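You operate a simulated robot arm through the tools that you are given. There is no shell and no other tool. Be economical: measure what you need, move in short steps, check, and stop when the job is done.

The job below is to be done with a simulated robot arm. You get a single attempt, and the scene is never put back.

Task
Brush the brown shoe in the rest clean, then polish its toe brown.
Fine: clean with the shoe brush; put polish from the BROWN tin on with the orange cloth. Brush and cloth go back, lid back on; the BLACK tin stays shut. Set down upright: shoe brush. A coat counts when it lies all over at full strength: go over it till it gets no stronger. What is to be rubbed or washed off counts as gone when no trace of it is left.

Only the result counts: the job must be done as asked and must still hold three seconds after the hand-in. Knocking over, shifting, dropping, spilling or breaking anything else fails it. Lids that push on must go on centred and level and be pressed home; caps that screw on are set level and turned clockwise until they are tight. Flat cloth is picked up by pressing the open fingertips on it (5 to 10 N) and closing them slowly along it; thin cloth reads only 2 to 8 mm in the jaws.

Robot
A 7-joint arm with a two-finger parallel gripper, fixed in place. Base frame: the origin is at the foot of the arm, x ahead of it, y to its left, z up. Units: mm, rad, N and s.
With the tool pointing down near the work surface it reaches from about 240 to 920 mm from the base axis. Its first joint turns from -2.304 to 2.304 rad. Payload 3.91 kg.
The tool frame sits at the grasp point between the pads (the TCP): z along the fingers, y along the line on which they close. The tips reach 30 mm beyond it. The gripper opens to 110 mm. The fingers are 20 mm wide and 10 mm thick; the gripper's body (48 by 112 mm) begins 55 mm behind the TCP.
Orientation is told as [roll, pitch, yaw] about the base's x, y, z axes, in that order, counted from this pose: with the fingers straight down and closing along the base's y, the tool's x points along the base's -x, its y along +y and its z along -z.

Tools
- The arm moves only by the tool drive_tool. Its argument "targets" is a list of rows, each a list of 3 entries, a list of its own where there are three numbers: the opening, from 0 (shut) to 1 (fully open), then the shift along the tool's x, y, z in units of 40 mm (1.0 is 40 mm), then the turn, a rotation vector about the tool's x, y, z in units of 8 degrees (1.0 is 8 degrees). In form: [[claw, [tx, ty, tz], [rx, ry, rz]], ...]. A call has 1 to 20 rows; each row shifts and turns the commanded pose from where the row before left it, along the tool's axes as they then stand. A call with a number of a shift or a turn outside -1 to 1 is refused whole. A row lasts 0.2 s, in which the tool goes at most 50 mm and 0.15 rad; a call with a longer step from one row to the next is refused whole, and so is a gripper value outside its range. A pose out of reach is approached as far as the arm can. The call stops where the force on the tool passes 90 N (or 10 N more than at its start, if that is more) or the arm is blocked; 0.2 s more then pass. Each finger travels about 108 mm/s and halts on what it meets, pressing with about 29 N; the grip force reading is that of the motor and also rises with nothing between the fingers. The clock runs only during rows and for 0.2 s after the last one: add rows that do not move to give the fingers time. It gives the time, the measured TCP pose, the force on the tool (base axes), the opening and the grip force at its end, in the units of the frame above (readings bear some noise), with the torque about the TCP (base axes, N m) and any sound that the robot's microphone picked up.
- Cameras (640 x 400 px; columns grow to the right, rows downward): "scene" is fixed at [403, 486.8, 1239.9]; the picture's right is [0.59, -0.81, 0.00], its down [-0.79, -0.58, -0.21] and it looks along [0.17, 0.13, -0.98] (base axes); focal length 280 px, centre (320, 200). "wrist" rides on the gripper at [72, 17, -103] in the tool frame; the picture's right is [-0.23, 0.97, 0.00], its down [-0.76, -0.18, -0.62] and it looks along [-0.61, -0.14, 0.78] (tool axes); focal length 222 px, centre (320, 200). There is no depth. A picture from a camera that has moved, and an enlarged one, comes with that camera's place and axes in the base frame and with its lens. The place of the scene camera against the robot may be out by one fixed shift of up to 25 mm in any direction.
- get_image(camera): a new picture of that camera. The clock stands still meanwhile.
- enlarge(camera, box): a new picture of the part [left, top, right, bottom] of that camera's present view, enlarged. The clock stands still meanwhile.
- hand_in(): hands the job in; it is judged then, once.

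Go step by step. Nothing tells you positions but the pictures and the camera data: compare them with the known pose of the tool, close in by small moves and look again before you grip or let go. The budget is 120 turns and 76 pictures, counting those below and the enlarged ones. Unless the task says otherwise, let go and move clear before handing in.

The tools are called after ">>>" as name(argument=value, ...) on one line, values as JSON. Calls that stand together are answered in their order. drive_tool: Moves the arm, as the interface text tells. Its arguments: {"type":"object","properties":{"targets":{"type":"array","items":{"type":"array"}}},"required":["targets"]} The other tools are called the same way: get_image (camera) takes a picture; enlarge (camera, box) takes an enlarged picture of a part of a camera's view; hand_in () hands the job in.

At the start:

```text
time: 0.0
ee_pos: [205.0, 615.0, 821.6]
ee_rot: [-0.001, 0.001, -0.001]
ft_force: [-0.2, -0.8, 0.8]
torque: [-0.01, 0.0, -0.01]
finger_gap: 110.4
grip_force: 0.0
```

scene: 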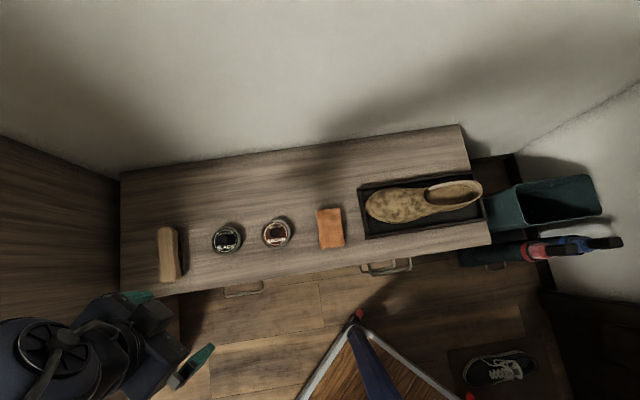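
wrist: 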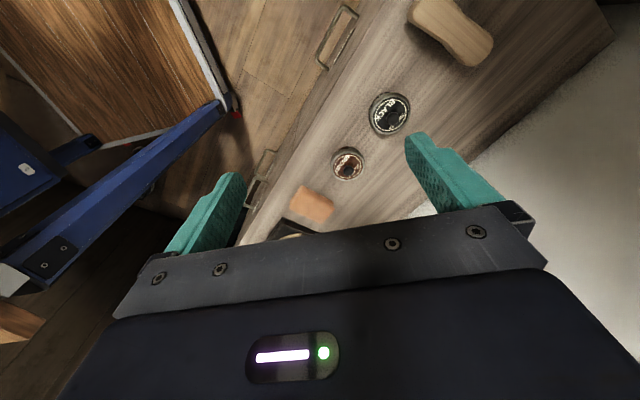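

I see a cabinet top with the brush at left, then the BLACK tin, the brown tin, the orange cloth, and the shoe in a tray. I'll look closer to get positions.

>>> enlarge(camera="scene", box=[120, 180, 360, 330])

>>> enlarge(camera="scene", box=[340, 150, 500, 250])

>>> enlarge(camera="wrist", box=[260, 0, 580, 200])

```text
2.67 times, centred on (240, 255) of scene
camera zoom: at [403.0, 486.8, 1239.9], right [0.59, -0.81, 0.0], down [-0.79, -0.58, -0.21], along [0.17, 0.13, -0.98], focal length 746 px, centre (533, 53)
```

zoom: 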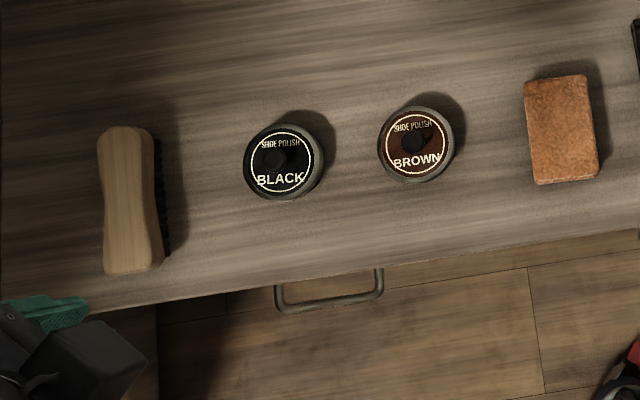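

```text
4.00 times, centred on (420, 200) of scene
camera zoom: at [403.0, 486.8, 1239.9], right [0.59, -0.81, 0.0], down [-0.79, -0.58, -0.21], along [0.17, 0.13, -0.98], focal length 1119 px, centre (-80, 200)
```

zoom: 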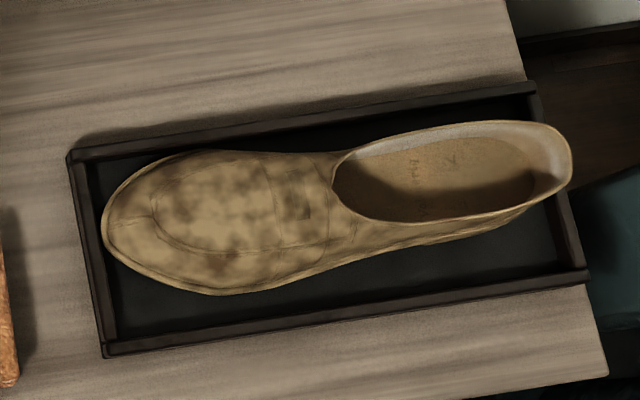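

```text
2.00 times, centred on (420, 100) of wrist
camera zoom: at [131.6, 633.0, 926.6], right [0.23, 0.97, 0.0], down [0.76, -0.18, 0.62], along [0.61, -0.14, -0.78], focal length 444 px, centre (120, 400)
```

zoom: 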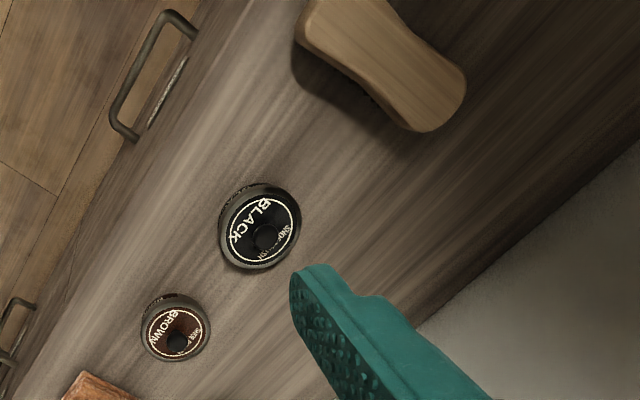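

The table runs along roughly (0.7,-0.7), with its top near z≈480. The brush is near (188,820), BLACK near (297,731), BROWN near (388,639), and the shoe toe near (620,435). I'll turn the tool 40° and move nearer to the brush for a close look.

>>> drive_tool(targets=[[1, [0, 0, 0], [0, 0, -1]], [1, [0, 0, 0], [0, 0, -1]], [1, [0, 0, 0], [0, 0, -1]], [1, [0, 0, 0], [0, 0, -1]], [1, [0, 0, 0], [0, 0, -1]], [1, [-0.09, 0.83, 0.8], [0, 0, 0]], [1, [-0.09, 0.83, 0.8], [0, 0, 0]], [1, [-0.09, 0.83, 0.8], [0, 0, 0]], [1, [-0.09, 0.83, 0.8], [0, 0, 0]], [1, [-0.09, 0.83, 0.8], [0, 0, 0]]])

>>> get_image(camera="wrist")

```text
time: 2.2
ee_pos: [112.4, 746.7, 670.2]
ee_rot: [0.006, -0.006, 0.698]
ft_force: [-0.2, -0.5, 1.1]
torque: [-0.01, 0.0, -0.01]
finger_gap: 110.0
grip_force: 0.0
```

```text
70 pictures are left
camera wrist: at [45.6, 713.1, 773.7], right [-0.45, 0.89, 0.01], down [0.7, 0.35, 0.63], along [0.56, 0.29, -0.78], focal length 222 px, centre (320, 200)
```

wrist: 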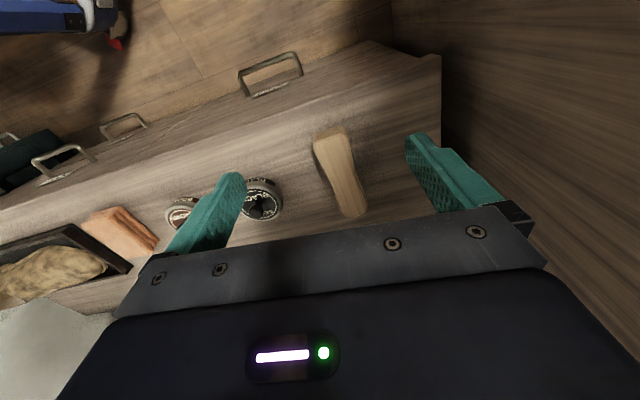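

>>> enlarge(camera="wrist", box=[240, 110, 400, 230])

>>> drive_tool(targets=[[1, [0, 0, 1], [0, 0, 0]], [1, [-0.3, 0, 1], [0, 0, 0]], [1, [0, 0, 0], [0, 0, 0]]])

>>> get_image(camera="wrist")

```text
3.33 times, centred on (320, 170) of wrist
camera zoom: at [45.6, 713.1, 773.7], right [-0.45, 0.89, 0.01], down [0.7, 0.35, 0.63], along [0.56, 0.29, -0.78], focal length 740 px, centre (320, 300)
```

zoom: 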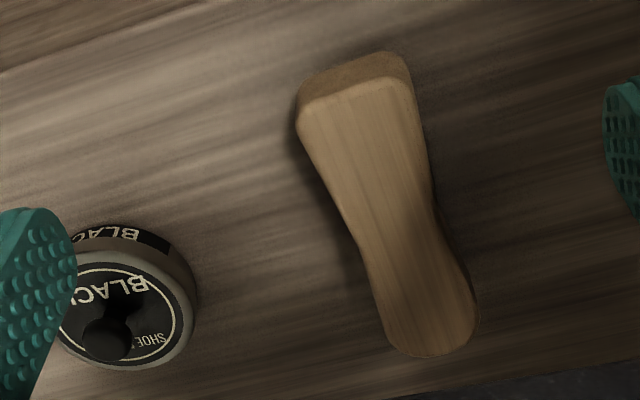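

```text
time: 3.0
ee_pos: [123.1, 754.4, 588.1]
ee_rot: [0.008, -0.007, 0.698]
ft_force: [0.2, -0.5, 0.6]
torque: [-0.01, 0.03, 0.01]
finger_gap: 110.0
grip_force: 0.1
```

```text
68 pictures are left
camera wrist: at [54.9, 720.6, 692.7], right [-0.45, 0.89, 0.01], down [0.7, 0.35, 0.63], along [0.56, 0.29, -0.78], focal length 222 px, centre (320, 200)
```

wrist: 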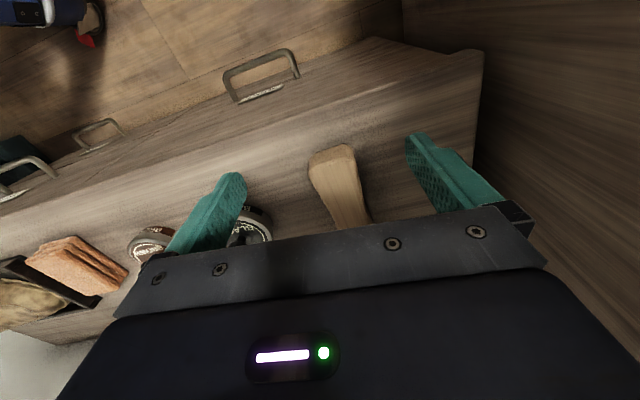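

>>> enlarge(camera="wrist", box=[240, 110, 400, 230])

```text
3.33 times, centred on (320, 170) of wrist
camera zoom: at [54.9, 720.6, 692.7], right [-0.45, 0.89, 0.01], down [0.7, 0.35, 0.63], along [0.56, 0.29, -0.78], focal length 740 px, centre (320, 300)
```

zoom: 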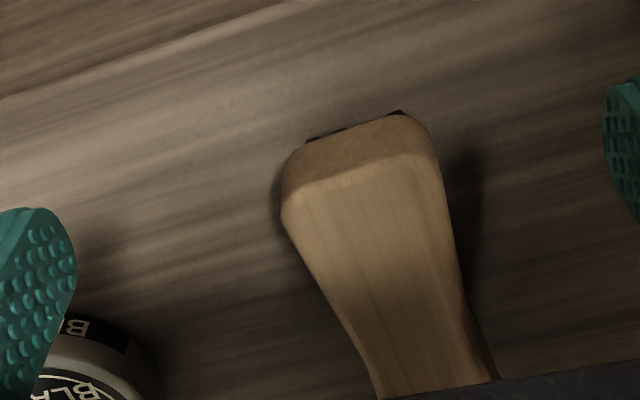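

The brush top is at z≈508, centre ≈(192,827), axis at 44°. I'll align over it and check.

>>> drive_tool(targets=[[1, [0, 0, 0], [0, 0, -0.5]], [1, [-0.834, 0.04, 0], [0, 0, 0]], [1, [-0.834, 0.03, 0], [0, 0, 0]], [1, [-0.834, 0.03, 0], [0, 0, 0]], [1, [0, 0, 0.7], [0, 0, 0]], [1, [0, 0, 0], [0, 0, 0]]])

>>> get_image(camera="wrist")

>>> enlarge(camera="scene", box=[120, 180, 280, 300])

```text
time: 4.4
ee_pos: [189.9, 827.4, 560.3]
ee_rot: [0.007, -0.007, 0.768]
ft_force: [-1.2, -0.2, -0.6]
torque: [0.02, -0.01, 0.01]
finger_gap: 109.9
grip_force: 0.0
```

```text
66 pictures are left
camera wrist: at [126.7, 788.9, 665.0], right [-0.51, 0.86, 0.01], down [0.67, 0.4, 0.63], along [0.54, 0.33, -0.78], focal length 222 px, centre (320, 200)
```

wrist: 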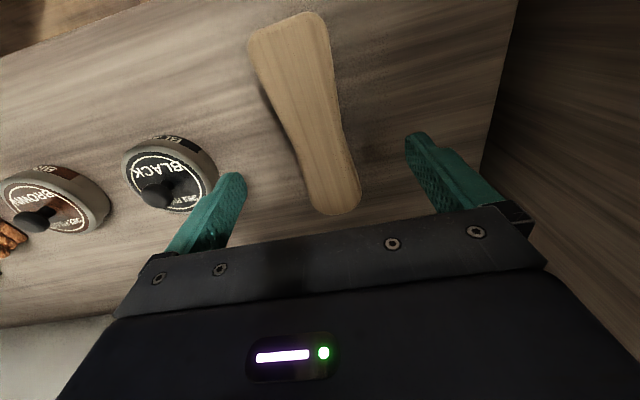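

```text
3.33 times, centred on (200, 240) of scene
camera zoom: at [403.0, 486.8, 1239.9], right [0.59, -0.81, 0.0], down [-0.79, -0.58, -0.21], along [0.17, 0.13, -0.98], focal length 933 px, centre (720, 67)
```

zoom: 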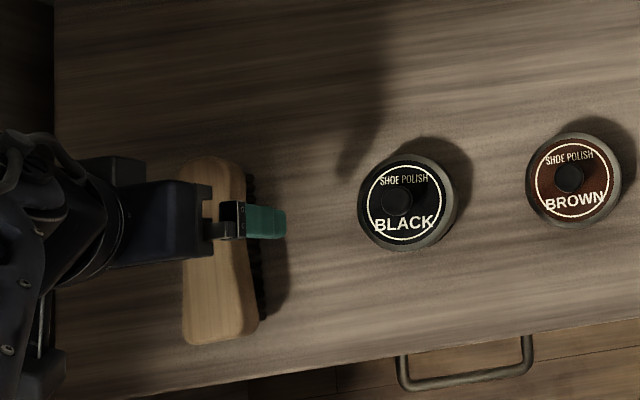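

>>> drive_tool(targets=[[1, [0, 0, 0.5], [0, 0, 0]], [1, [0, 0, 0.5], [0, 0, 0]], [1, [0, 0, 0.1], [0, 0, 0]], [1, [0, 0, 0], [0, 0, 0]]])

>>> enlarge(camera="wrist", box=[160, 0, 480, 240])

```text
time: 5.4
ee_pos: [190.3, 829.4, 516.5]
ee_rot: [0.008, -0.007, 0.768]
ft_force: [-0.1, -0.3, 0.7]
torque: [-0.02, -0.02, -0.02]
finger_gap: 109.9
grip_force: 0.0
```

```text
1.67 times, centred on (320, 120) of wrist
camera zoom: at [126.5, 789.1, 621.3], right [-0.51, 0.86, 0.01], down [0.67, 0.4, 0.63], along [0.54, 0.33, -0.78], focal length 370 px, centre (320, 333)
```

zoom: 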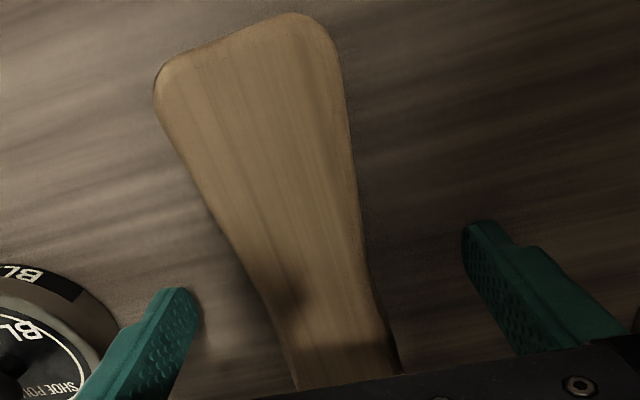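

>>> drive_tool(targets=[[1, [0, 0, 0.1], [0, 0, 0]], [0.7, [0, 0, 0], [0, 0, 0]], [0.5, [0, 0, 0], [0, 0, 0]], [0.3, [0, 0, 0], [0, 0, 0]], [0.2, [0, 0, 0], [0, 0, 0]], [0.2, [0, 0, 0], [0, 0, 0]], [0, [0, 0, 0], [0, 0, 0]], [0, [0, 0, 0], [0, 0, 0]]])

>>> enlarge(camera="wrist", box=[160, 0, 480, 240])

```text
time: 7.2
ee_pos: [190.1, 827.8, 513.2]
ee_rot: [0.007, -0.006, 0.768]
ft_force: [-0.4, -0.1, 1.8]
torque: [-0.06, -0.01, 0.04]
finger_gap: 41.6
grip_force: 28.7
```

```text
1.67 times, centred on (320, 120) of wrist
camera zoom: at [126.5, 789.3, 617.3], right [-0.51, 0.86, 0.01], down [0.67, 0.4, 0.63], along [0.54, 0.33, -0.78], focal length 370 px, centre (320, 333)
```

zoom: 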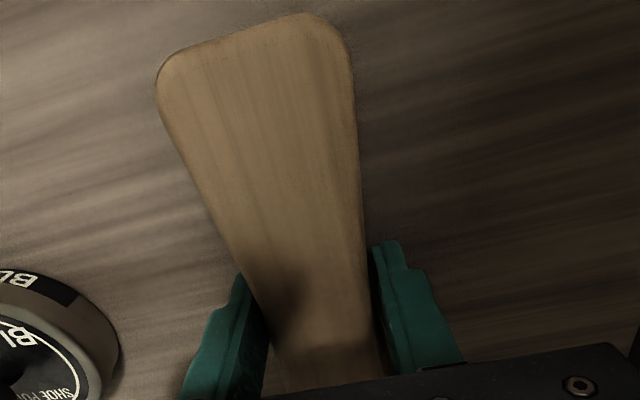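

Brush is held (41.6 mm; home TCP 190,828,513). I'll lift it and carry it toward the shoe, stopping short to look.

>>> drive_tool(targets=[[0, [0, 0, -0.5], [0, 0, 0]], [0, [0, 0, -1], [0, 0, 0]], [0, [0, 0, -1], [0, 0, 0]], [0, [0, 0, -1], [0, 0, 0]], [0, [0, 0, -0.8], [0, 0, 0]], [0, [0, -1, 0], [0, 0, 0]], [0, [0, -1, 0], [0, 0, 0]], [0, [0, -1, 0], [0, 0, 0]], [0, [0, -1, 0], [0, 0, 0]], [0, [0, -1, 0], [0, 0, 0]], [0, [0, -1, 0], [0, 0, 0]], [0, [0, -1, 0], [0, 0, 0]], [0, [0, -1, 0], [0, 0, 0]], [0, [0, -1, 0], [0, 0, 0]], [0, [0, -1, 0], [0, 0, 0]], [0, [0, -1, 0], [0, 0, 0]], [0, [0, -1, 0], [0, 0, 0]], [0, [0, 0, 0], [0, 0, 0]]])

>>> get_image(camera="wrist")

>>> get_image(camera="scene")

```text
time: 11.0
ee_pos: [523.6, 480.0, 682.3]
ee_rot: [0.006, -0.007, 0.767]
ft_force: [-0.4, -0.2, -1.1]
torque: [-0.01, -0.01, 0.02]
finger_gap: 41.4
grip_force: 28.6
```

```text
62 pictures are left
camera wrist: at [459.3, 441.6, 786.2], right [-0.51, 0.86, 0.01], down [0.67, 0.4, 0.63], along [0.54, 0.33, -0.78], focal length 222 px, centre (320, 200)
```

wrist: 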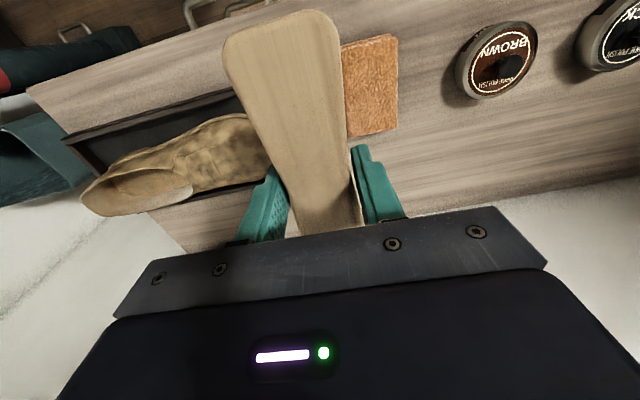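

```text
61 pictures are left
```

scene: 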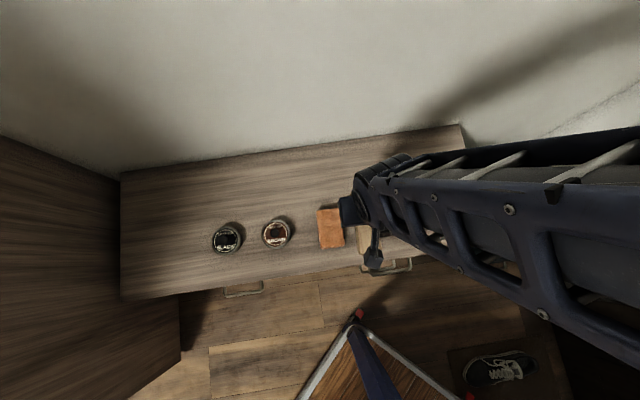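

>>> drive_tool(targets=[[0, [0.5, 0.8, 0], [0, 0, 0]], [0, [0.5, 0.8, 0], [0, 0, 0]], [0, [0, 0, 0], [0, 0, 0]]])

>>> enlarge(camera="wrist", box=[0, 40, 320, 240])

>>> drive_tool(targets=[[0, [-0.2, 0.0, -1], [0, 0, 0]], [0, [-0.2, 0.0, -1], [0, 0, 0]], [0, [-0.1, 0.0, -1], [0, 0, 0]], [0, [0, 0, 0], [0, 0, 0]]])

>>> enlarge(camera="wrist", box=[0, 40, 320, 240])

```text
time: 11.8
ee_pos: [449.8, 499.0, 682.4]
ee_rot: [0.007, -0.006, 0.767]
ft_force: [0.1, 0.6, -1.7]
torque: [-0.01, -0.01, -0.02]
finger_gap: 41.4
grip_force: 29.1
```

```text
2.00 times, centred on (160, 140) of wrist
camera zoom: at [386.7, 460.5, 786.5], right [-0.51, 0.86, 0.01], down [0.67, 0.39, 0.63], along [0.54, 0.33, -0.78], focal length 444 px, centre (640, 320)
```

zoom: 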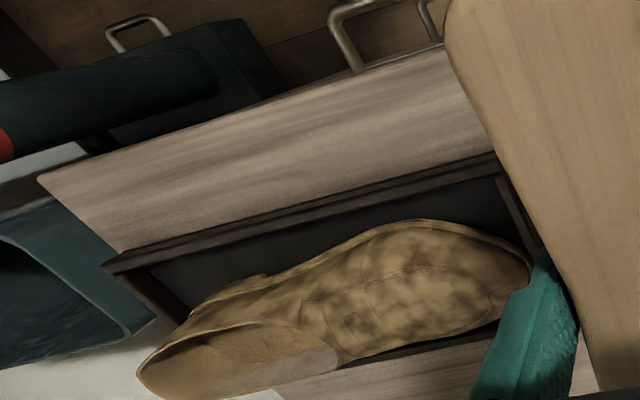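

```text
time: 12.8
ee_pos: [466.7, 512.5, 803.0]
ee_rot: [0.007, -0.007, 0.768]
ft_force: [-0.2, -0.5, -0.9]
torque: [0.02, 0.0, -0.01]
finger_gap: 41.7
grip_force: 29.2
```

```text
2.00 times, centred on (160, 140) of wrist
camera zoom: at [401.9, 473.2, 906.4], right [-0.51, 0.86, 0.01], down [0.67, 0.4, 0.63], along [0.54, 0.33, -0.78], focal length 444 px, centre (640, 320)
```

zoom: 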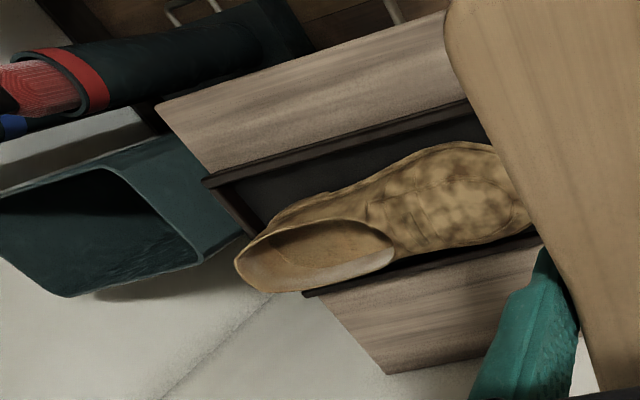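

The shoe's toe tip is near (590,488), its heel top at (762,275,563), its throat at (675,388,557), and the table at z≈471, so the bristle face is 42 mm below the TCP. I'll align the brush above the vamp, pitched with the slope.

>>> drive_tool(targets=[[0, [0, 0, 0], [0, 0, 0.64]], [0, [-0.405, -0.855, 0], [0, 0, 0]], [0, [-0.405, -0.855, 0], [0, 0, 0]], [0, [-0.405, -0.855, 0], [0, 0, 0]], [0, [-0.405, -0.855, 0], [0, 0, 0]], [0, [-0.405, -0.855, 0], [0, 0, 0]], [0, [0, 0, 1], [0, 0, 0]], [0, [0, 0, 1], [0, 0, 0]], [0, [0, 0, 1], [0, 0, 0]], [0, [0, 0, 1], [0, 0, 0]], [0, [0, 0, 0], [0.9, 0, 0]], [0, [0, 0, 0], [0.85, 0, 0]], [0, [0, 0, 0], [0, 0, 0]]])

>>> get_image(camera="wrist")

>>> get_image(camera="scene")

```text
time: 15.6
ee_pos: [636.7, 430.4, 641.5]
ee_rot: [-0.238, -0.006, 0.679]
ft_force: [0.0, 0.0, -0.9]
torque: [0.01, 0.04, -0.01]
finger_gap: 41.7
grip_force: 28.9
```

```text
58 pictures are left
camera wrist: at [553.4, 417.5, 738.2], right [-0.42, 0.88, -0.23], down [0.61, 0.45, 0.65], along [0.68, 0.13, -0.72], focal length 222 px, centre (320, 200)
```

wrist: 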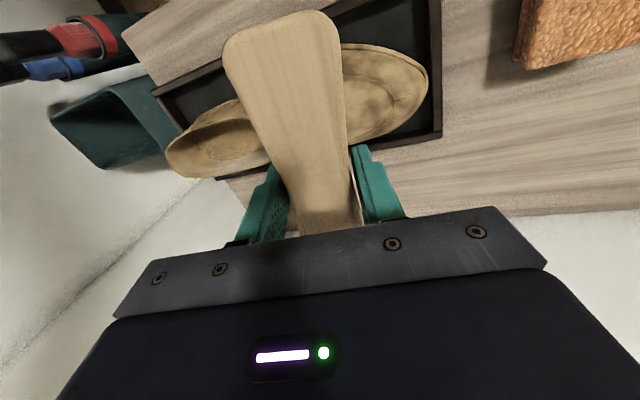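

```text
57 pictures are left
```

scene: 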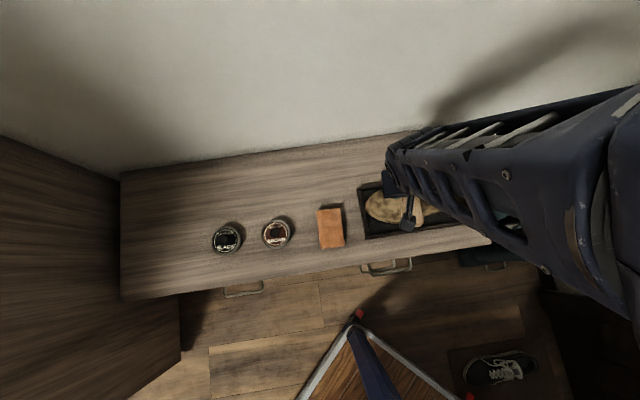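

>>> drive_tool(targets=[[0, [0, 0.147, 0.6], [0, 0, 0]], [0, [0, 0.147, 0.6], [0, 0, 0]], [0, [0, 0, 0], [0, 0, 0]]])

>>> drive_tool(targets=[[0, [0, 0.03, 0.12], [0, 0, 0]], [0, [0, 0, 0], [0, 0, 0]]])

>>> drive_tool(targets=[[0, [0, 0.02, 0.08], [0, 0, 0]], [0, [0, 0, 0], [0, 0, 0]]])

```text
time: 16.4
ee_pos: [635.1, 432.6, 591.5]
ee_rot: [-0.237, -0.006, 0.676]
ft_force: [0.5, 0.3, -1.0]
torque: [0.0, 0.0, 0.03]
finger_gap: 41.3
grip_force: 29.0
```

```text
time: 17.0
ee_pos: [634.1, 432.4, 586.4]
ee_rot: [-0.237, -0.008, 0.677]
ft_force: [0.1, 0.1, -1.2]
torque: [0.02, 0.01, 0.04]
finger_gap: 41.7
grip_force: 29.2
```

```text
time: 17.6
ee_pos: [634.4, 432.9, 583.6]
ee_rot: [-0.238, -0.007, 0.677]
ft_force: [0.1, 0.0, -1.0]
torque: [0.04, 0.02, 0.01]
finger_gap: 41.6
grip_force: 28.9
```

>>> drive_tool(targets=[[0, [0, 0.025, 0.1], [0, 0, 0]], [0, [0, 0, 0], [0, 0, 0]]])

>>> drive_tool(targets=[[0, [0, 0.025, 0.1], [0, 0, 0]], [0, [0, 0, 0], [0, 0, 0]]])

>>> drive_tool(targets=[[0, [0, 0.025, 0.1], [0, 0, 0]], [0, [0, 0, 0], [0, 0, 0]]])

```text
time: 18.2
ee_pos: [634.5, 432.1, 579.7]
ee_rot: [-0.237, -0.006, 0.676]
ft_force: [-0.2, -0.4, -0.6]
torque: [0.04, -0.01, -0.02]
finger_gap: 41.7
grip_force: 28.7
```

```text
time: 18.8
ee_pos: [633.3, 432.6, 575.2]
ee_rot: [-0.237, -0.009, 0.678]
ft_force: [-0.8, -0.2, -1.5]
torque: [0.0, 0.05, -0.01]
finger_gap: 41.5
grip_force: 29.0
```

```text
time: 19.4
ee_pos: [635.6, 432.2, 571.6]
ee_rot: [-0.238, -0.007, 0.676]
ft_force: [0.0, -0.3, 0.6]
torque: [-0.03, 0.02, 0.01]
finger_gap: 41.6
grip_force: 29.0
```

>>> enlarge(camera="wrist", box=[160, 0, 480, 200])

>>> drive_tool(targets=[[0, [0, 0.02, 0.08], [0, 0, 0]], [0, [0, 0, 0], [0, 0, 0]]])

>>> drive_tool(targets=[[0, [0, 0.02, 0.08], [0, 0, 0]], [0, [0, 0, 0], [0, 0, 0]]])

```text
2.00 times, centred on (320, 100) of wrist
camera zoom: at [552.0, 419.3, 668.5], right [-0.42, 0.88, -0.23], down [0.61, 0.45, 0.65], along [0.68, 0.13, -0.72], focal length 444 px, centre (320, 400)
```

zoom: 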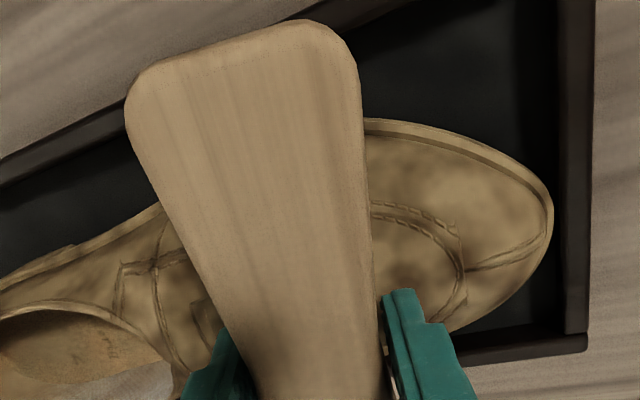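

```text
time: 20.0
ee_pos: [635.6, 433.6, 570.6]
ee_rot: [-0.236, -0.01, 0.677]
ft_force: [-2.6, 1.6, 25.4]
torque: [-0.44, -0.41, -0.02]
finger_gap: 41.4
grip_force: 29.3
```

```text
time: 20.6
ee_pos: [634.8, 432.1, 565.5]
ee_rot: [-0.236, -0.007, 0.677]
ft_force: [-1.1, 6.3, 21.5]
torque: [-0.18, -0.37, 0.09]
finger_gap: 41.4
grip_force: 28.6
```

Contact reached (~22 N), with the contact on the heel-side edge. I'll ease off slightly and make a first stroke toward the toe.

>>> drive_tool(targets=[[0, [0, 0, -0.06], [0, 0, 0]], [0, [0, 0.3, 0], [0, 0, 0]], [0, [0, 0.3, 0], [0, 0, 0]], [0, [0, 0, 0], [0, 0, 0]]])

>>> drive_tool(targets=[[0, [0, 0.3, 0], [0, 0, 0]], [0, [0, 0.3, 0], [0, 0, 0]], [0, [0, 0, 0], [0, 0, 0]]])

```text
time: 21.6
ee_pos: [620.2, 451.0, 561.0]
ee_rot: [-0.236, -0.005, 0.676]
ft_force: [0.1, 0.2, -0.5]
torque: [-0.01, -0.02, 0.0]
finger_gap: 41.8
grip_force: 29.1
```

```text
time: 22.4
ee_pos: [605.2, 470.7, 556.3]
ee_rot: [-0.238, -0.007, 0.676]
ft_force: [0.1, -0.4, -1.2]
torque: [-0.01, 0.0, 0.0]
finger_gap: 41.5
grip_force: 29.1
```

>>> drive_tool(targets=[[0, [0, 0.015, 0.06], [0, 0, 0]], [0, [0, 0, 0], [0, 0, 0]]])

>>> drive_tool(targets=[[0, [0, 0.015, 0.06], [0, 0, 0]], [0, [0, 0, 0], [0, 0, 0]]])

>>> drive_tool(targets=[[0, [0, 0.015, 0.06], [0, 0, 0]], [0, [0, 0, 0], [0, 0, 0]]])

```text
time: 23.0
ee_pos: [605.6, 469.1, 552.4]
ee_rot: [-0.238, -0.007, 0.676]
ft_force: [0.4, -0.2, -0.4]
torque: [0.03, -0.03, 0.01]
finger_gap: 41.8
grip_force: 29.1
```

```text
time: 23.6
ee_pos: [604.9, 470.8, 551.6]
ee_rot: [-0.238, -0.007, 0.675]
ft_force: [-2.6, -3.4, 12.2]
torque: [-0.13, 0.28, 0.04]
finger_gap: 41.5
grip_force: 29.0
```

```text
time: 24.2
ee_pos: [606.7, 470.1, 549.6]
ee_rot: [-0.237, -0.01, 0.678]
ft_force: [3.3, -0.3, 26.7]
torque: [0.03, 0.2, 0.0]
finger_gap: 41.6
grip_force: 29.3
```

>>> drive_tool(targets=[[0, [0, 0, -0.05], [0.75, 0, 0]], [0, [0, 0, 0], [0, 0, 0]]])

>>> drive_tool(targets=[[0, [0, -0.3, 0], [0, 0, 0]], [0, [0, -0.3, 0], [0, 0, 0]], [0, [0, 0, 0], [0, 0, 0]]])

>>> drive_tool(targets=[[0, [0, -0.3, 0], [0, 0, 0]], [0, [0, -0.3, 0], [0, 0, 0]], [0, [0, 0, 0], [0, 0, 0]]])

```text
time: 24.8
ee_pos: [603.6, 471.7, 550.4]
ee_rot: [-0.341, -0.007, 0.679]
ft_force: [-7.1, 15.2, 13.7]
torque: [0.65, 0.37, -0.14]
finger_gap: 41.7
grip_force: 29.0
```

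```text
time: 25.6
ee_pos: [619.6, 452.2, 557.6]
ee_rot: [-0.342, -0.007, 0.676]
ft_force: [0.2, 0.5, -2.1]
torque: [-0.01, 0.02, 0.02]
finger_gap: 41.7
grip_force: 29.0
```

```text
time: 26.4
ee_pos: [632.5, 434.2, 566.4]
ee_rot: [-0.342, -0.008, 0.677]
ft_force: [-0.6, 0.4, -1.1]
torque: [-0.02, -0.01, -0.03]
finger_gap: 41.6
grip_force: 29.0
```

>>> drive_tool(targets=[[0, [0, 0, 0.08], [0, 0, 0]], [0, [0, 0, 0], [0, 0, 0]]])

>>> drive_tool(targets=[[0, [0, 0, 0.08], [0, 0, 0]], [0, [0, 0, 0], [0, 0, 0]]])

>>> drive_tool(targets=[[0, [0, 0.3, 0], [0, 0, 0]], [0, [0, 0.3, 0], [0, 0, 0]], [0, [0, 0, 0], [0, 0, 0]]])

```text
time: 27.0
ee_pos: [634.7, 434.5, 563.8]
ee_rot: [-0.341, -0.006, 0.678]
ft_force: [0.0, 0.6, -0.5]
torque: [0.01, 0.04, -0.02]
finger_gap: 41.6
grip_force: 29.2
```

```text
time: 27.6
ee_pos: [635.3, 433.5, 561.1]
ee_rot: [-0.339, -0.009, 0.677]
ft_force: [-10.0, 4.4, 21.6]
torque: [-0.33, -0.18, -0.14]
finger_gap: 41.8
grip_force: 28.8
```

```text
time: 28.4
ee_pos: [623.2, 450.5, 553.6]
ee_rot: [-0.342, -0.008, 0.678]
ft_force: [14.2, -12.9, 34.1]
torque: [-0.42, -0.35, 0.05]
finger_gap: 41.6
grip_force: 29.2
```

>>> drive_tool(targets=[[0, [0, 0, -0.05], [0, 0, 0]], [0, [0, -0.3, 0], [0, 0, 0]], [0, [0, -0.3, 0], [0, 0, 0]], [0, [0, 0.3, 0], [0, 0, 0]], [0, [0, 0.3, 0], [0, 0, 0]], [0, [0, 0.3, 0], [0, 0, 0]], [0, [0, -0.3, 0], [0, 0, 0]], [0, [0, -0.3, 0], [0, 0, 0]], [0, [0, -0.3, 0], [0, 0, 0]], [0, [0, 0.3, 0], [0, 0, 0]], [0, [0, 0.3, 0], [0, 0, 0]], [0, [0, 0.3, 0], [0, 0, 0]]])

>>> drive_tool(targets=[[0, [0, 0, -1], [0, 0, 0]], [0, [0, 0.3, -1], [0, 0, 0]], [0, [0.5, 0.8, -0.5], [0, 0, 0]], [0, [0, 1, 0], [0, 0, 0]], [0, [0, 0, 0], [0, 0, 0]]])

>>> get_image(camera="wrist")

```text
time: 31.0
ee_pos: [612.0, 460.4, 551.8]
ee_rot: [-0.341, -0.008, 0.678]
ft_force: [6.1, -6.7, 17.7]
torque: [-0.23, -0.08, 0.05]
finger_gap: 41.6
grip_force: 29.2
```

```text
time: 32.2
ee_pos: [525.3, 536.1, 617.1]
ee_rot: [-0.343, -0.007, 0.678]
ft_force: [0.0, 0.5, -1.2]
torque: [0.03, 0.03, -0.02]
finger_gap: 41.9
grip_force: 29.3
```

```text
55 pictures are left
camera wrist: at [436.8, 530.2, 709.2], right [-0.4, 0.86, -0.32], down [0.56, 0.51, 0.65], along [0.72, 0.08, -0.69], focal length 222 px, centre (320, 200)
```

wrist: 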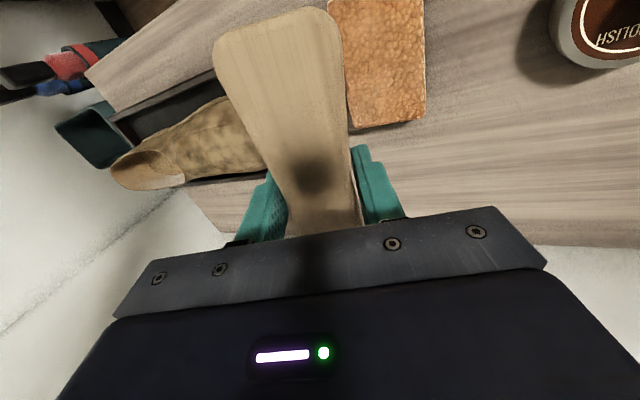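

>>> enlarge(camera="scene", box=[340, 150, 500, 250])

>>> enlarge(camera="wrist", box=[100, 60, 280, 200])

```text
4.00 times, centred on (420, 200) of scene
camera zoom: at [403.0, 486.8, 1239.9], right [0.59, -0.81, 0.0], down [-0.79, -0.58, -0.21], along [0.17, 0.13, -0.98], focal length 1119 px, centre (-80, 200)
```

zoom: 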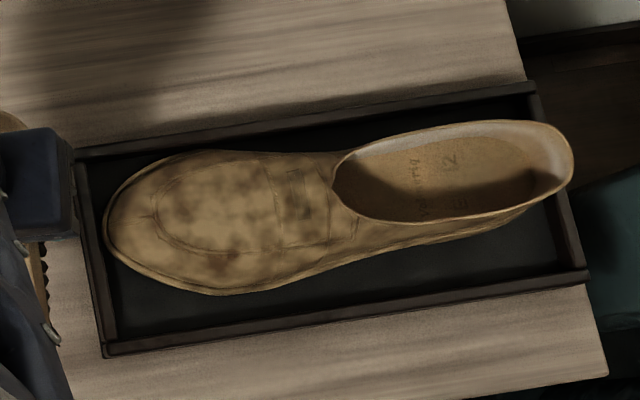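

```text
2.86 times, centred on (190, 130) of wrist
camera zoom: at [436.8, 530.2, 709.2], right [-0.4, 0.86, -0.32], down [0.56, 0.51, 0.65], along [0.72, 0.08, -0.69], focal length 635 px, centre (691, 400)
```

zoom: 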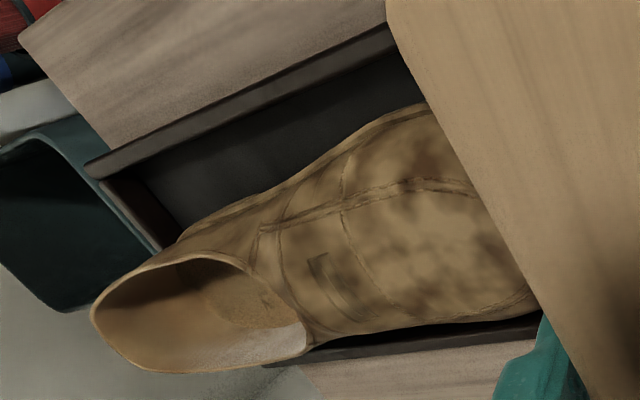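

The scene view shows slight lightening and the shoe hasn't shifted. I'll do more centre strokes, extending heelward.

>>> drive_tool(targets=[[0, [0, -1, 0], [0, 0, 0]], [0, [-0.5, -0.8, 0.5], [0, 0, 0]], [0, [0, -0.3, 1], [0, 0, 0]], [0, [0, 0, 0.97], [0, 0, 0]], [0, [0, -0.4, 0], [0, 0, 0]], [0, [0, -0.4, 0], [0, 0, 0]], [0, [0, -0.4, 0], [0, 0, 0]], [0, [0, 0.4, 0], [0, 0, 0]], [0, [0, 0.4, 0], [0, 0, 0]], [0, [0, 0.4, 0], [0, 0, 0]], [0, [0, -0.4, 0], [0, 0, 0]], [0, [0, -0.4, 0], [0, 0, 0]], [0, [0, -0.4, 0], [0, 0, 0]]])

>>> drive_tool(targets=[[0, [0, -0.2, 0], [0, 0, 0]], [0, [0, -0.2, 0], [0, 0, 0]], [0, [0, 0, 0], [0, 0, 0]]])

```text
time: 35.0
ee_pos: [640.9, 425.1, 566.3]
ee_rot: [-0.342, -0.008, 0.679]
ft_force: [0.4, 0.5, -1.6]
torque: [-0.01, 0.0, -0.01]
finger_gap: 41.6
grip_force: 29.3
```

```text
time: 35.8
ee_pos: [650.2, 414.9, 574.9]
ee_rot: [-0.342, -0.007, 0.677]
ft_force: [-0.3, 3.4, 1.8]
torque: [0.06, -0.07, 0.06]
finger_gap: 41.5
grip_force: 29.1
```

>>> drive_tool(targets=[[0, [0, 0, 0.1], [0, 0, 0]], [0, [0, 0, 0], [0, 0, 0]]])

>>> drive_tool(targets=[[0, [0, -0.2, 0], [0, 0, 0]], [0, [0, -0.2, 0], [0, 0, 0]], [0, [0, 0, 0], [0, 0, 0]]])

```text
time: 36.4
ee_pos: [651.4, 413.7, 570.7]
ee_rot: [-0.341, -0.01, 0.679]
ft_force: [-3.3, 9.9, 22.6]
torque: [-0.22, -0.44, 0.12]
finger_gap: 41.6
grip_force: 29.0
```

```text
time: 37.2
ee_pos: [660.0, 400.5, 574.7]
ee_rot: [-0.341, -0.006, 0.678]
ft_force: [-0.3, -0.3, -1.4]
torque: [0.0, 0.0, -0.01]
finger_gap: 41.6
grip_force: 29.1
```

>>> drive_tool(targets=[[0, [0, 0.4, 0], [0, 0, 0]], [0, [0, 0.4, 0], [0, 0, 0]], [0, [0, 0, 0], [0, 0, 0]]])

>>> drive_tool(targets=[[0, [0, 0.4, 0], [0, 0, 0]], [0, [0, 0.4, 0], [0, 0, 0]], [0, [0, 0, 0], [0, 0, 0]]])

```text
time: 38.0
ee_pos: [640.1, 423.4, 562.7]
ee_rot: [-0.342, -0.006, 0.677]
ft_force: [-0.1, 0.1, -0.7]
torque: [0.02, -0.03, 0.01]
finger_gap: 41.6
grip_force: 29.4
```

```text
time: 38.8
ee_pos: [620.7, 447.3, 554.1]
ee_rot: [-0.342, -0.007, 0.677]
ft_force: [0.8, -0.4, -1.3]
torque: [-0.01, -0.01, 0.0]
finger_gap: 41.6
grip_force: 29.3
```

>>> enlarge(camera="wrist", box=[160, 0, 480, 240])

```text
1.67 times, centred on (320, 120) of wrist
camera zoom: at [533.3, 441.6, 645.4], right [-0.4, 0.86, -0.32], down [0.56, 0.51, 0.65], along [0.72, 0.08, -0.69], focal length 370 px, centre (320, 333)
```

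zoom: 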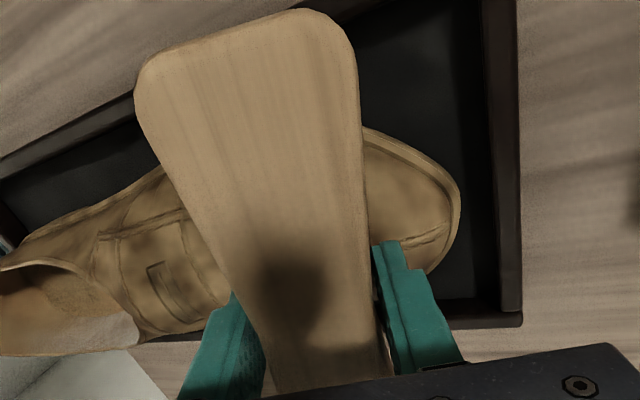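

The brush has slid up in the grip (too much pressing force). I'll take it back to its home spot, set it down, regrip, and then use gentler force.

>>> drive_tool(targets=[[0, [0, 0, -1], [0, 0, 0]], [0, [0, 0, -1], [0, 0, 0]], [0, [0, 0, -0.5], [-0.9, 0, 0]], [0, [0, 0, -0.2], [-0.8, 0, 0]], [0, [0, 0, 0], [-0.8, 0, 0]], [0, [0, 0, 0], [0, 0, -0.64]], [0, [0, 1, 0], [0, 0, 0]], [0, [0, 1, 0], [0, 0, 0]], [0, [0, 1, 0], [0, 0, 0]], [0, [0, 1, 0], [0, 0, 0]], [0, [0, 1, 0], [0, 0, 0]], [0, [0, 1, 0], [0, 0, 0]], [0, [0, 1, 0], [0, 0, 0]], [0, [0, 1, 0], [0, 0, 0]], [0, [0, 1, 0], [0, 0, 0]], [0, [0, 0, 0], [0, 0, 0]]])

>>> get_image(camera="scene")

```text
time: 42.2
ee_pos: [351.1, 733.5, 657.5]
ee_rot: [0.009, -0.006, 0.766]
ft_force: [-0.4, -0.2, -0.4]
torque: [0.01, 0.0, -0.01]
finger_gap: 41.6
grip_force: 28.9
```

```text
51 pictures are left
```

scene: 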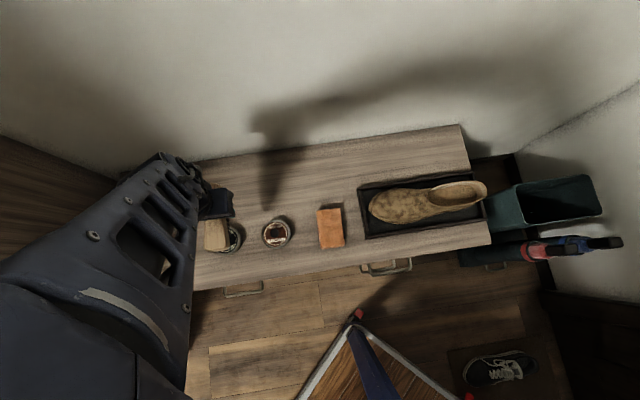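

>>> enlarge(camera="scene", box=[340, 150, 500, 250])

```text
4.00 times, centred on (420, 200) of scene
camera zoom: at [403.0, 486.8, 1239.9], right [0.59, -0.81, 0.0], down [-0.79, -0.58, -0.21], along [0.17, 0.13, -0.98], focal length 1119 px, centre (-80, 200)
```

zoom: 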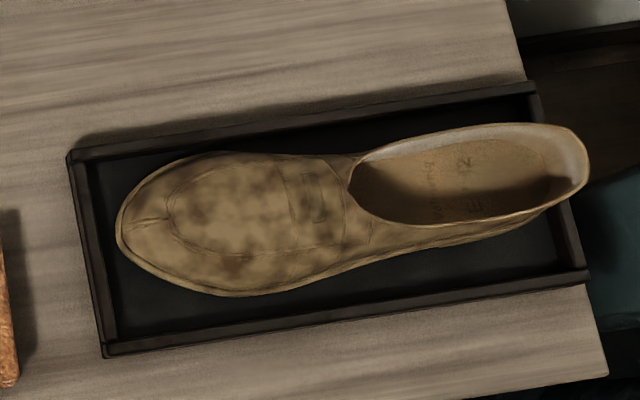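

>>> drive_tool(targets=[[0, [0.254, 0.9, 0], [0, 0, 0]], [0, [0.254, 0.9, 0], [0, 0, 0]], [0, [0.254, 0.9, 0], [0, 0, 0]], [0, [0.254, 0.9, 0], [0, 0, 0]], [0, [0.254, 0.89, 0], [0, 0, 0]], [0, [0, 0, 1], [0, 0, 0]], [0, [0, 0, 1], [0, 0, 0]], [0, [0, 0, 1], [0, 0, 0]], [0, [0, 0, 0], [0, 0, 0]]])

>>> enlarge(camera="scene", box=[120, 180, 280, 300])

>>> enlarge(camera="wrist", box=[160, 0, 480, 240])

```text
time: 44.2
ee_pos: [189.6, 829.6, 540.2]
ee_rot: [0.008, -0.008, 0.768]
ft_force: [-0.7, 0.1, -1.4]
torque: [0.04, 0.02, -0.01]
finger_gap: 41.4
grip_force: 29.1
```

```text
3.33 times, centred on (200, 240) of scene
camera zoom: at [403.0, 486.8, 1239.9], right [0.59, -0.81, 0.0], down [-0.79, -0.58, -0.21], along [0.17, 0.13, -0.98], focal length 933 px, centre (720, 67)
```

zoom: 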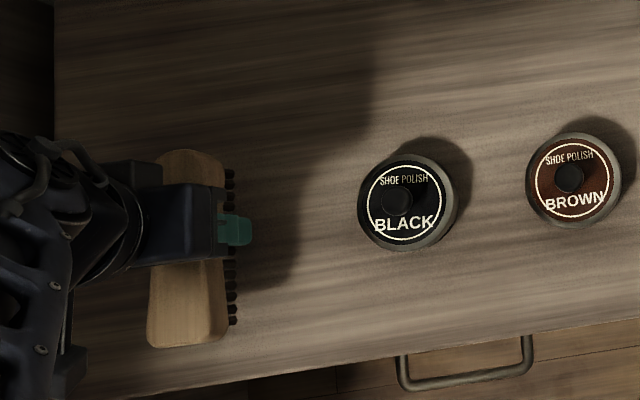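

```text
1.67 times, centred on (320, 120) of wrist
camera zoom: at [125.5, 790.9, 642.5], right [-0.51, 0.86, 0.01], down [0.67, 0.39, 0.63], along [0.54, 0.33, -0.78], focal length 370 px, centre (320, 333)
```

zoom: 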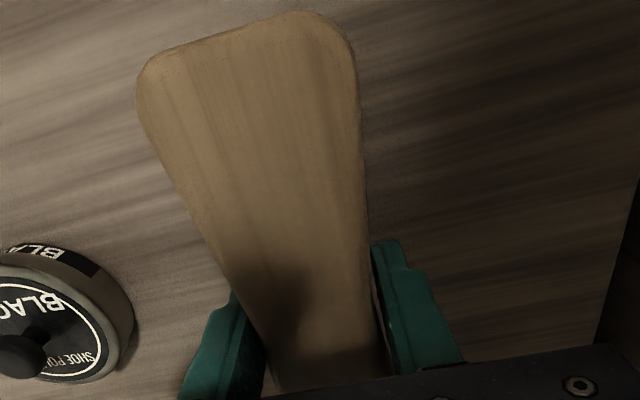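

>>> drive_tool(targets=[[0, [0, 0, 0.6], [0, 0, 0]], [0, [0, 0, 0.1], [0, 0, 0]], [0, [0, 0, 0], [0, 0, 0]]])

>>> drive_tool(targets=[[0, [0, 0, 0.08], [0, 0, 0]], [0, [0, 0, 0], [0, 0, 0]]])

>>> drive_tool(targets=[[0, [0, 0, 0.08], [0, 0, 0]], [0, [0, 0, 0], [0, 0, 0]]])

```text
time: 45.0
ee_pos: [189.7, 831.4, 509.3]
ee_rot: [0.007, -0.007, 0.768]
ft_force: [0.0, -0.3, 0.1]
torque: [0.02, 0.0, 0.01]
finger_gap: 41.5
grip_force: 28.6
```

```text
time: 45.6
ee_pos: [189.8, 830.9, 507.3]
ee_rot: [0.007, -0.008, 0.766]
ft_force: [-0.8, 0.3, -1.6]
torque: [0.02, -0.02, -0.03]
finger_gap: 41.5
grip_force: 29.3
```

```text
time: 46.2
ee_pos: [189.2, 831.1, 504.5]
ee_rot: [0.007, -0.005, 0.763]
ft_force: [0.5, 0.4, -0.5]
torque: [0.02, -0.01, -0.01]
finger_gap: 41.5
grip_force: 28.8
```

>>> drive_tool(targets=[[0.45, [0, 0, 0], [0, 0, 0]], [0.6, [0, 0, 0], [0, 0, 0]], [0.6, [0, 0, 0], [0, 0, 0]], [0.6, [0, 0, -0.1], [0, 0, 0]], [0.4, [0, 0, 0], [0, 0, 0]], [0.2, [0, 0, 0], [0, 0, 0]], [0, [0, 0, 0], [0, 0, 0]], [0, [0, 0, 0], [0, 0, 0]], [0, [0, 0, 0], [0, 0, 0]]])

>>> enlarge(camera="wrist", box=[160, 0, 480, 240])

```text
time: 48.2
ee_pos: [188.7, 832.3, 508.7]
ee_rot: [0.007, -0.007, 0.765]
ft_force: [0.9, -0.3, -0.3]
torque: [0.01, 0.01, 0.04]
finger_gap: 41.6
grip_force: 29.3
```

```text
1.67 times, centred on (320, 120) of wrist
camera zoom: at [124.5, 792.7, 612.2], right [-0.51, 0.86, 0.01], down [0.67, 0.39, 0.63], along [0.54, 0.33, -0.78], focal length 370 px, centre (320, 333)
```

zoom: 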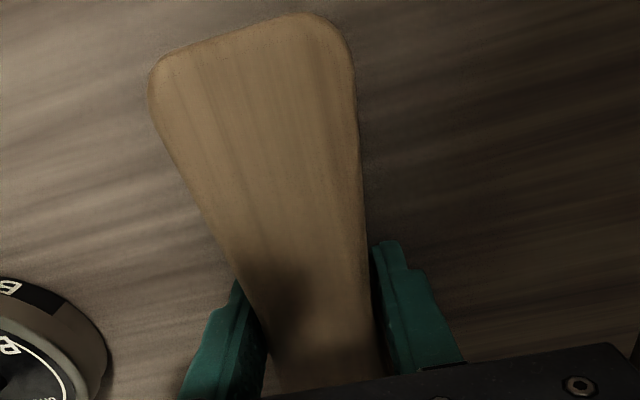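

Brush regripped and seated (offset ≈37.5 mm). I'll carry it back to the heel end of the vamp and make light strokes toward the toe only, so the tray wall holds the shoe.

>>> drive_tool(targets=[[0, [0, 0, -0.5], [0, 0, 0]], [0, [0, 0, -1], [0, 0, 0]], [0, [0, 0, -1], [0, 0, 0]], [0, [0, 0, -0.9], [0, 0, 0]], [0, [-0.062, -0.985, 0], [0, 0, 0]], [0, [-0.062, -0.985, 0], [0, 0, 0]], [0, [-0.062, -0.985, 0], [0, 0, 0]], [0, [-0.062, -0.985, 0], [0, 0, 0]], [0, [-0.062, -0.985, 0], [0, 0, 0]], [0, [-0.062, -0.985, 0], [0, 0, 0]], [0, [-0.062, -0.985, 0], [0, 0, 0]], [0, [-0.062, -0.985, 0], [0, 0, 0]], [0, [-0.062, -0.985, 0], [0, 0, 0]], [0, [-0.062, -0.985, 0], [0, 0, 0]], [0, [-0.062, -0.985, 0], [0, 0, 0]], [0, [-0.062, -0.985, 0], [0, 0, 0]], [0, [-0.062, -0.985, 0], [0, 0, 0]], [0, [-0.062, -0.985, 0], [0, 0, 0]], [0, [-0.062, -0.985, 0], [0, 0, 0]], [0, [-0.062, -0.985, 0], [0, 0, 0]]])

>>> drive_tool(targets=[[0, [0, 0, 0], [0, 0, 0.64]], [0, [0, 0, 0], [0.9, 0, 0]], [0, [0, 0, 0], [0.8, 0, 0]], [0, [0, 0, 0], [0.8, 0, 0]], [0, [0, 0, 0], [0, 0, 0]]])

```text
time: 52.4
ee_pos: [654.9, 402.3, 640.7]
ee_rot: [0.008, -0.007, 0.768]
ft_force: [-0.4, 1.5, -0.5]
torque: [-0.01, -0.04, 0.01]
finger_gap: 41.6
grip_force: 29.3
```

```text
time: 53.6
ee_pos: [654.7, 402.2, 640.1]
ee_rot: [-0.342, -0.006, 0.676]
ft_force: [0.1, -0.4, -0.7]
torque: [0.03, 0.01, 0.01]
finger_gap: 41.6
grip_force: 28.7
```

>>> drive_tool(targets=[[0, [0, 0.22, 0.61], [0, 0, 0]], [0, [0, 0.22, 0.61], [0, 0, 0]], [0, [0, 0, 0], [0, 0, 0]]])

>>> drive_tool(targets=[[0, [0, 0.035, 0.1], [0, 0, 0]], [0, [0, 0, 0], [0, 0, 0]]])

>>> drive_tool(targets=[[0, [0, 0.025, 0.07], [0, 0, 0]], [0, [0, 0, 0], [0, 0, 0]]])

>>> drive_tool(targets=[[0, [0, 0.025, 0.07], [0, 0, 0]], [0, [0, 0, 0], [0, 0, 0]]])

```text
time: 54.4
ee_pos: [654.8, 402.2, 589.6]
ee_rot: [-0.342, -0.007, 0.675]
ft_force: [0.5, 0.4, -1.0]
torque: [-0.01, 0.02, 0.0]
finger_gap: 41.9
grip_force: 28.9
```

```text
time: 55.0
ee_pos: [655.0, 403.1, 583.8]
ee_rot: [-0.34, -0.007, 0.675]
ft_force: [0.6, 0.6, -0.8]
torque: [-0.01, -0.01, 0.0]
finger_gap: 41.7
grip_force: 29.3
```

```text
time: 55.6
ee_pos: [655.7, 402.5, 580.7]
ee_rot: [-0.342, -0.006, 0.676]
ft_force: [0.0, -0.5, -1.4]
torque: [0.0, 0.01, 0.05]
finger_gap: 41.5
grip_force: 28.8
```

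```text
time: 56.2
ee_pos: [654.7, 402.6, 577.2]
ee_rot: [-0.342, -0.008, 0.675]
ft_force: [-0.4, 0.8, -0.4]
torque: [0.02, -0.01, 0.0]
finger_gap: 41.4
grip_force: 28.9
```

>>> drive_tool(targets=[[0, [0, 0.025, 0.07], [0, 0, 0]], [0, [0, 0, 0], [0, 0, 0]]])

>>> drive_tool(targets=[[0, [0, 0.018, 0.05], [0, 0, 0]], [0, [0, 0, 0], [0, 0, 0]]])

>>> drive_tool(targets=[[0, [0, 0.018, 0.05], [0, 0, 0]], [0, [0, 0, 0], [0, 0, 0]]])

```text
time: 56.8
ee_pos: [653.9, 403.9, 575.7]
ee_rot: [-0.343, -0.01, 0.676]
ft_force: [-4.6, 0.3, 25.3]
torque: [-0.48, -0.48, -0.08]
finger_gap: 41.8
grip_force: 29.1
```

```text
time: 57.4
ee_pos: [654.9, 403.1, 574.1]
ee_rot: [-0.341, -0.009, 0.677]
ft_force: [3.3, 1.0, 25.1]
torque: [-0.49, -0.67, 0.12]
finger_gap: 41.9
grip_force: 28.6
```

```text
time: 58.0
ee_pos: [654.8, 402.2, 571.4]
ee_rot: [-0.341, -0.005, 0.675]
ft_force: [3.1, -2.4, 23.1]
torque: [-0.5, -0.64, 0.01]
finger_gap: 41.8
grip_force: 29.3
```

>>> drive_tool(targets=[[0, [0, 0.3, -0.05], [0, 0, 0]], [0, [0, 0.2, 0], [0, 0, 0]], [0, [0, 0, 0], [0, 0, 0]]])

>>> drive_tool(targets=[[0, [0, 0.2, 0.03], [0, 0, 0]], [0, [0, 0.2, 0], [0, 0, 0]], [0, [0, 0, 0], [0, 0, 0]]])

```text
time: 58.8
ee_pos: [642.3, 416.8, 564.4]
ee_rot: [-0.34, -0.006, 0.675]
ft_force: [0.2, -0.3, -1.4]
torque: [0.01, -0.01, -0.01]
finger_gap: 41.5
grip_force: 29.2
```

```text
time: 59.6
ee_pos: [633.0, 429.4, 559.5]
ee_rot: [-0.343, -0.006, 0.675]
ft_force: [0.1, 0.5, -1.2]
torque: [0.01, 0.0, -0.02]
finger_gap: 41.6
grip_force: 29.1
```

>>> drive_tool(targets=[[0, [0, 0.014, 0.04], [0, 0, 0]], [0, [0, 0, 0], [0, 0, 0]]])

>>> drive_tool(targets=[[0, [0, 0.014, 0.04], [0, 0, 0]], [0, [0, 0, 0], [0, 0, 0]]])

```text
time: 60.2
ee_pos: [633.8, 429.6, 558.2]
ee_rot: [-0.343, -0.006, 0.675]
ft_force: [-0.5, -0.3, -1.1]
torque: [-0.04, 0.01, -0.03]
finger_gap: 41.7
grip_force: 29.2
```

```text
time: 60.8
ee_pos: [633.0, 429.7, 555.1]
ee_rot: [-0.343, -0.008, 0.676]
ft_force: [0.4, 0.7, -1.3]
torque: [0.0, 0.0, 0.02]
finger_gap: 41.7
grip_force: 29.4
```

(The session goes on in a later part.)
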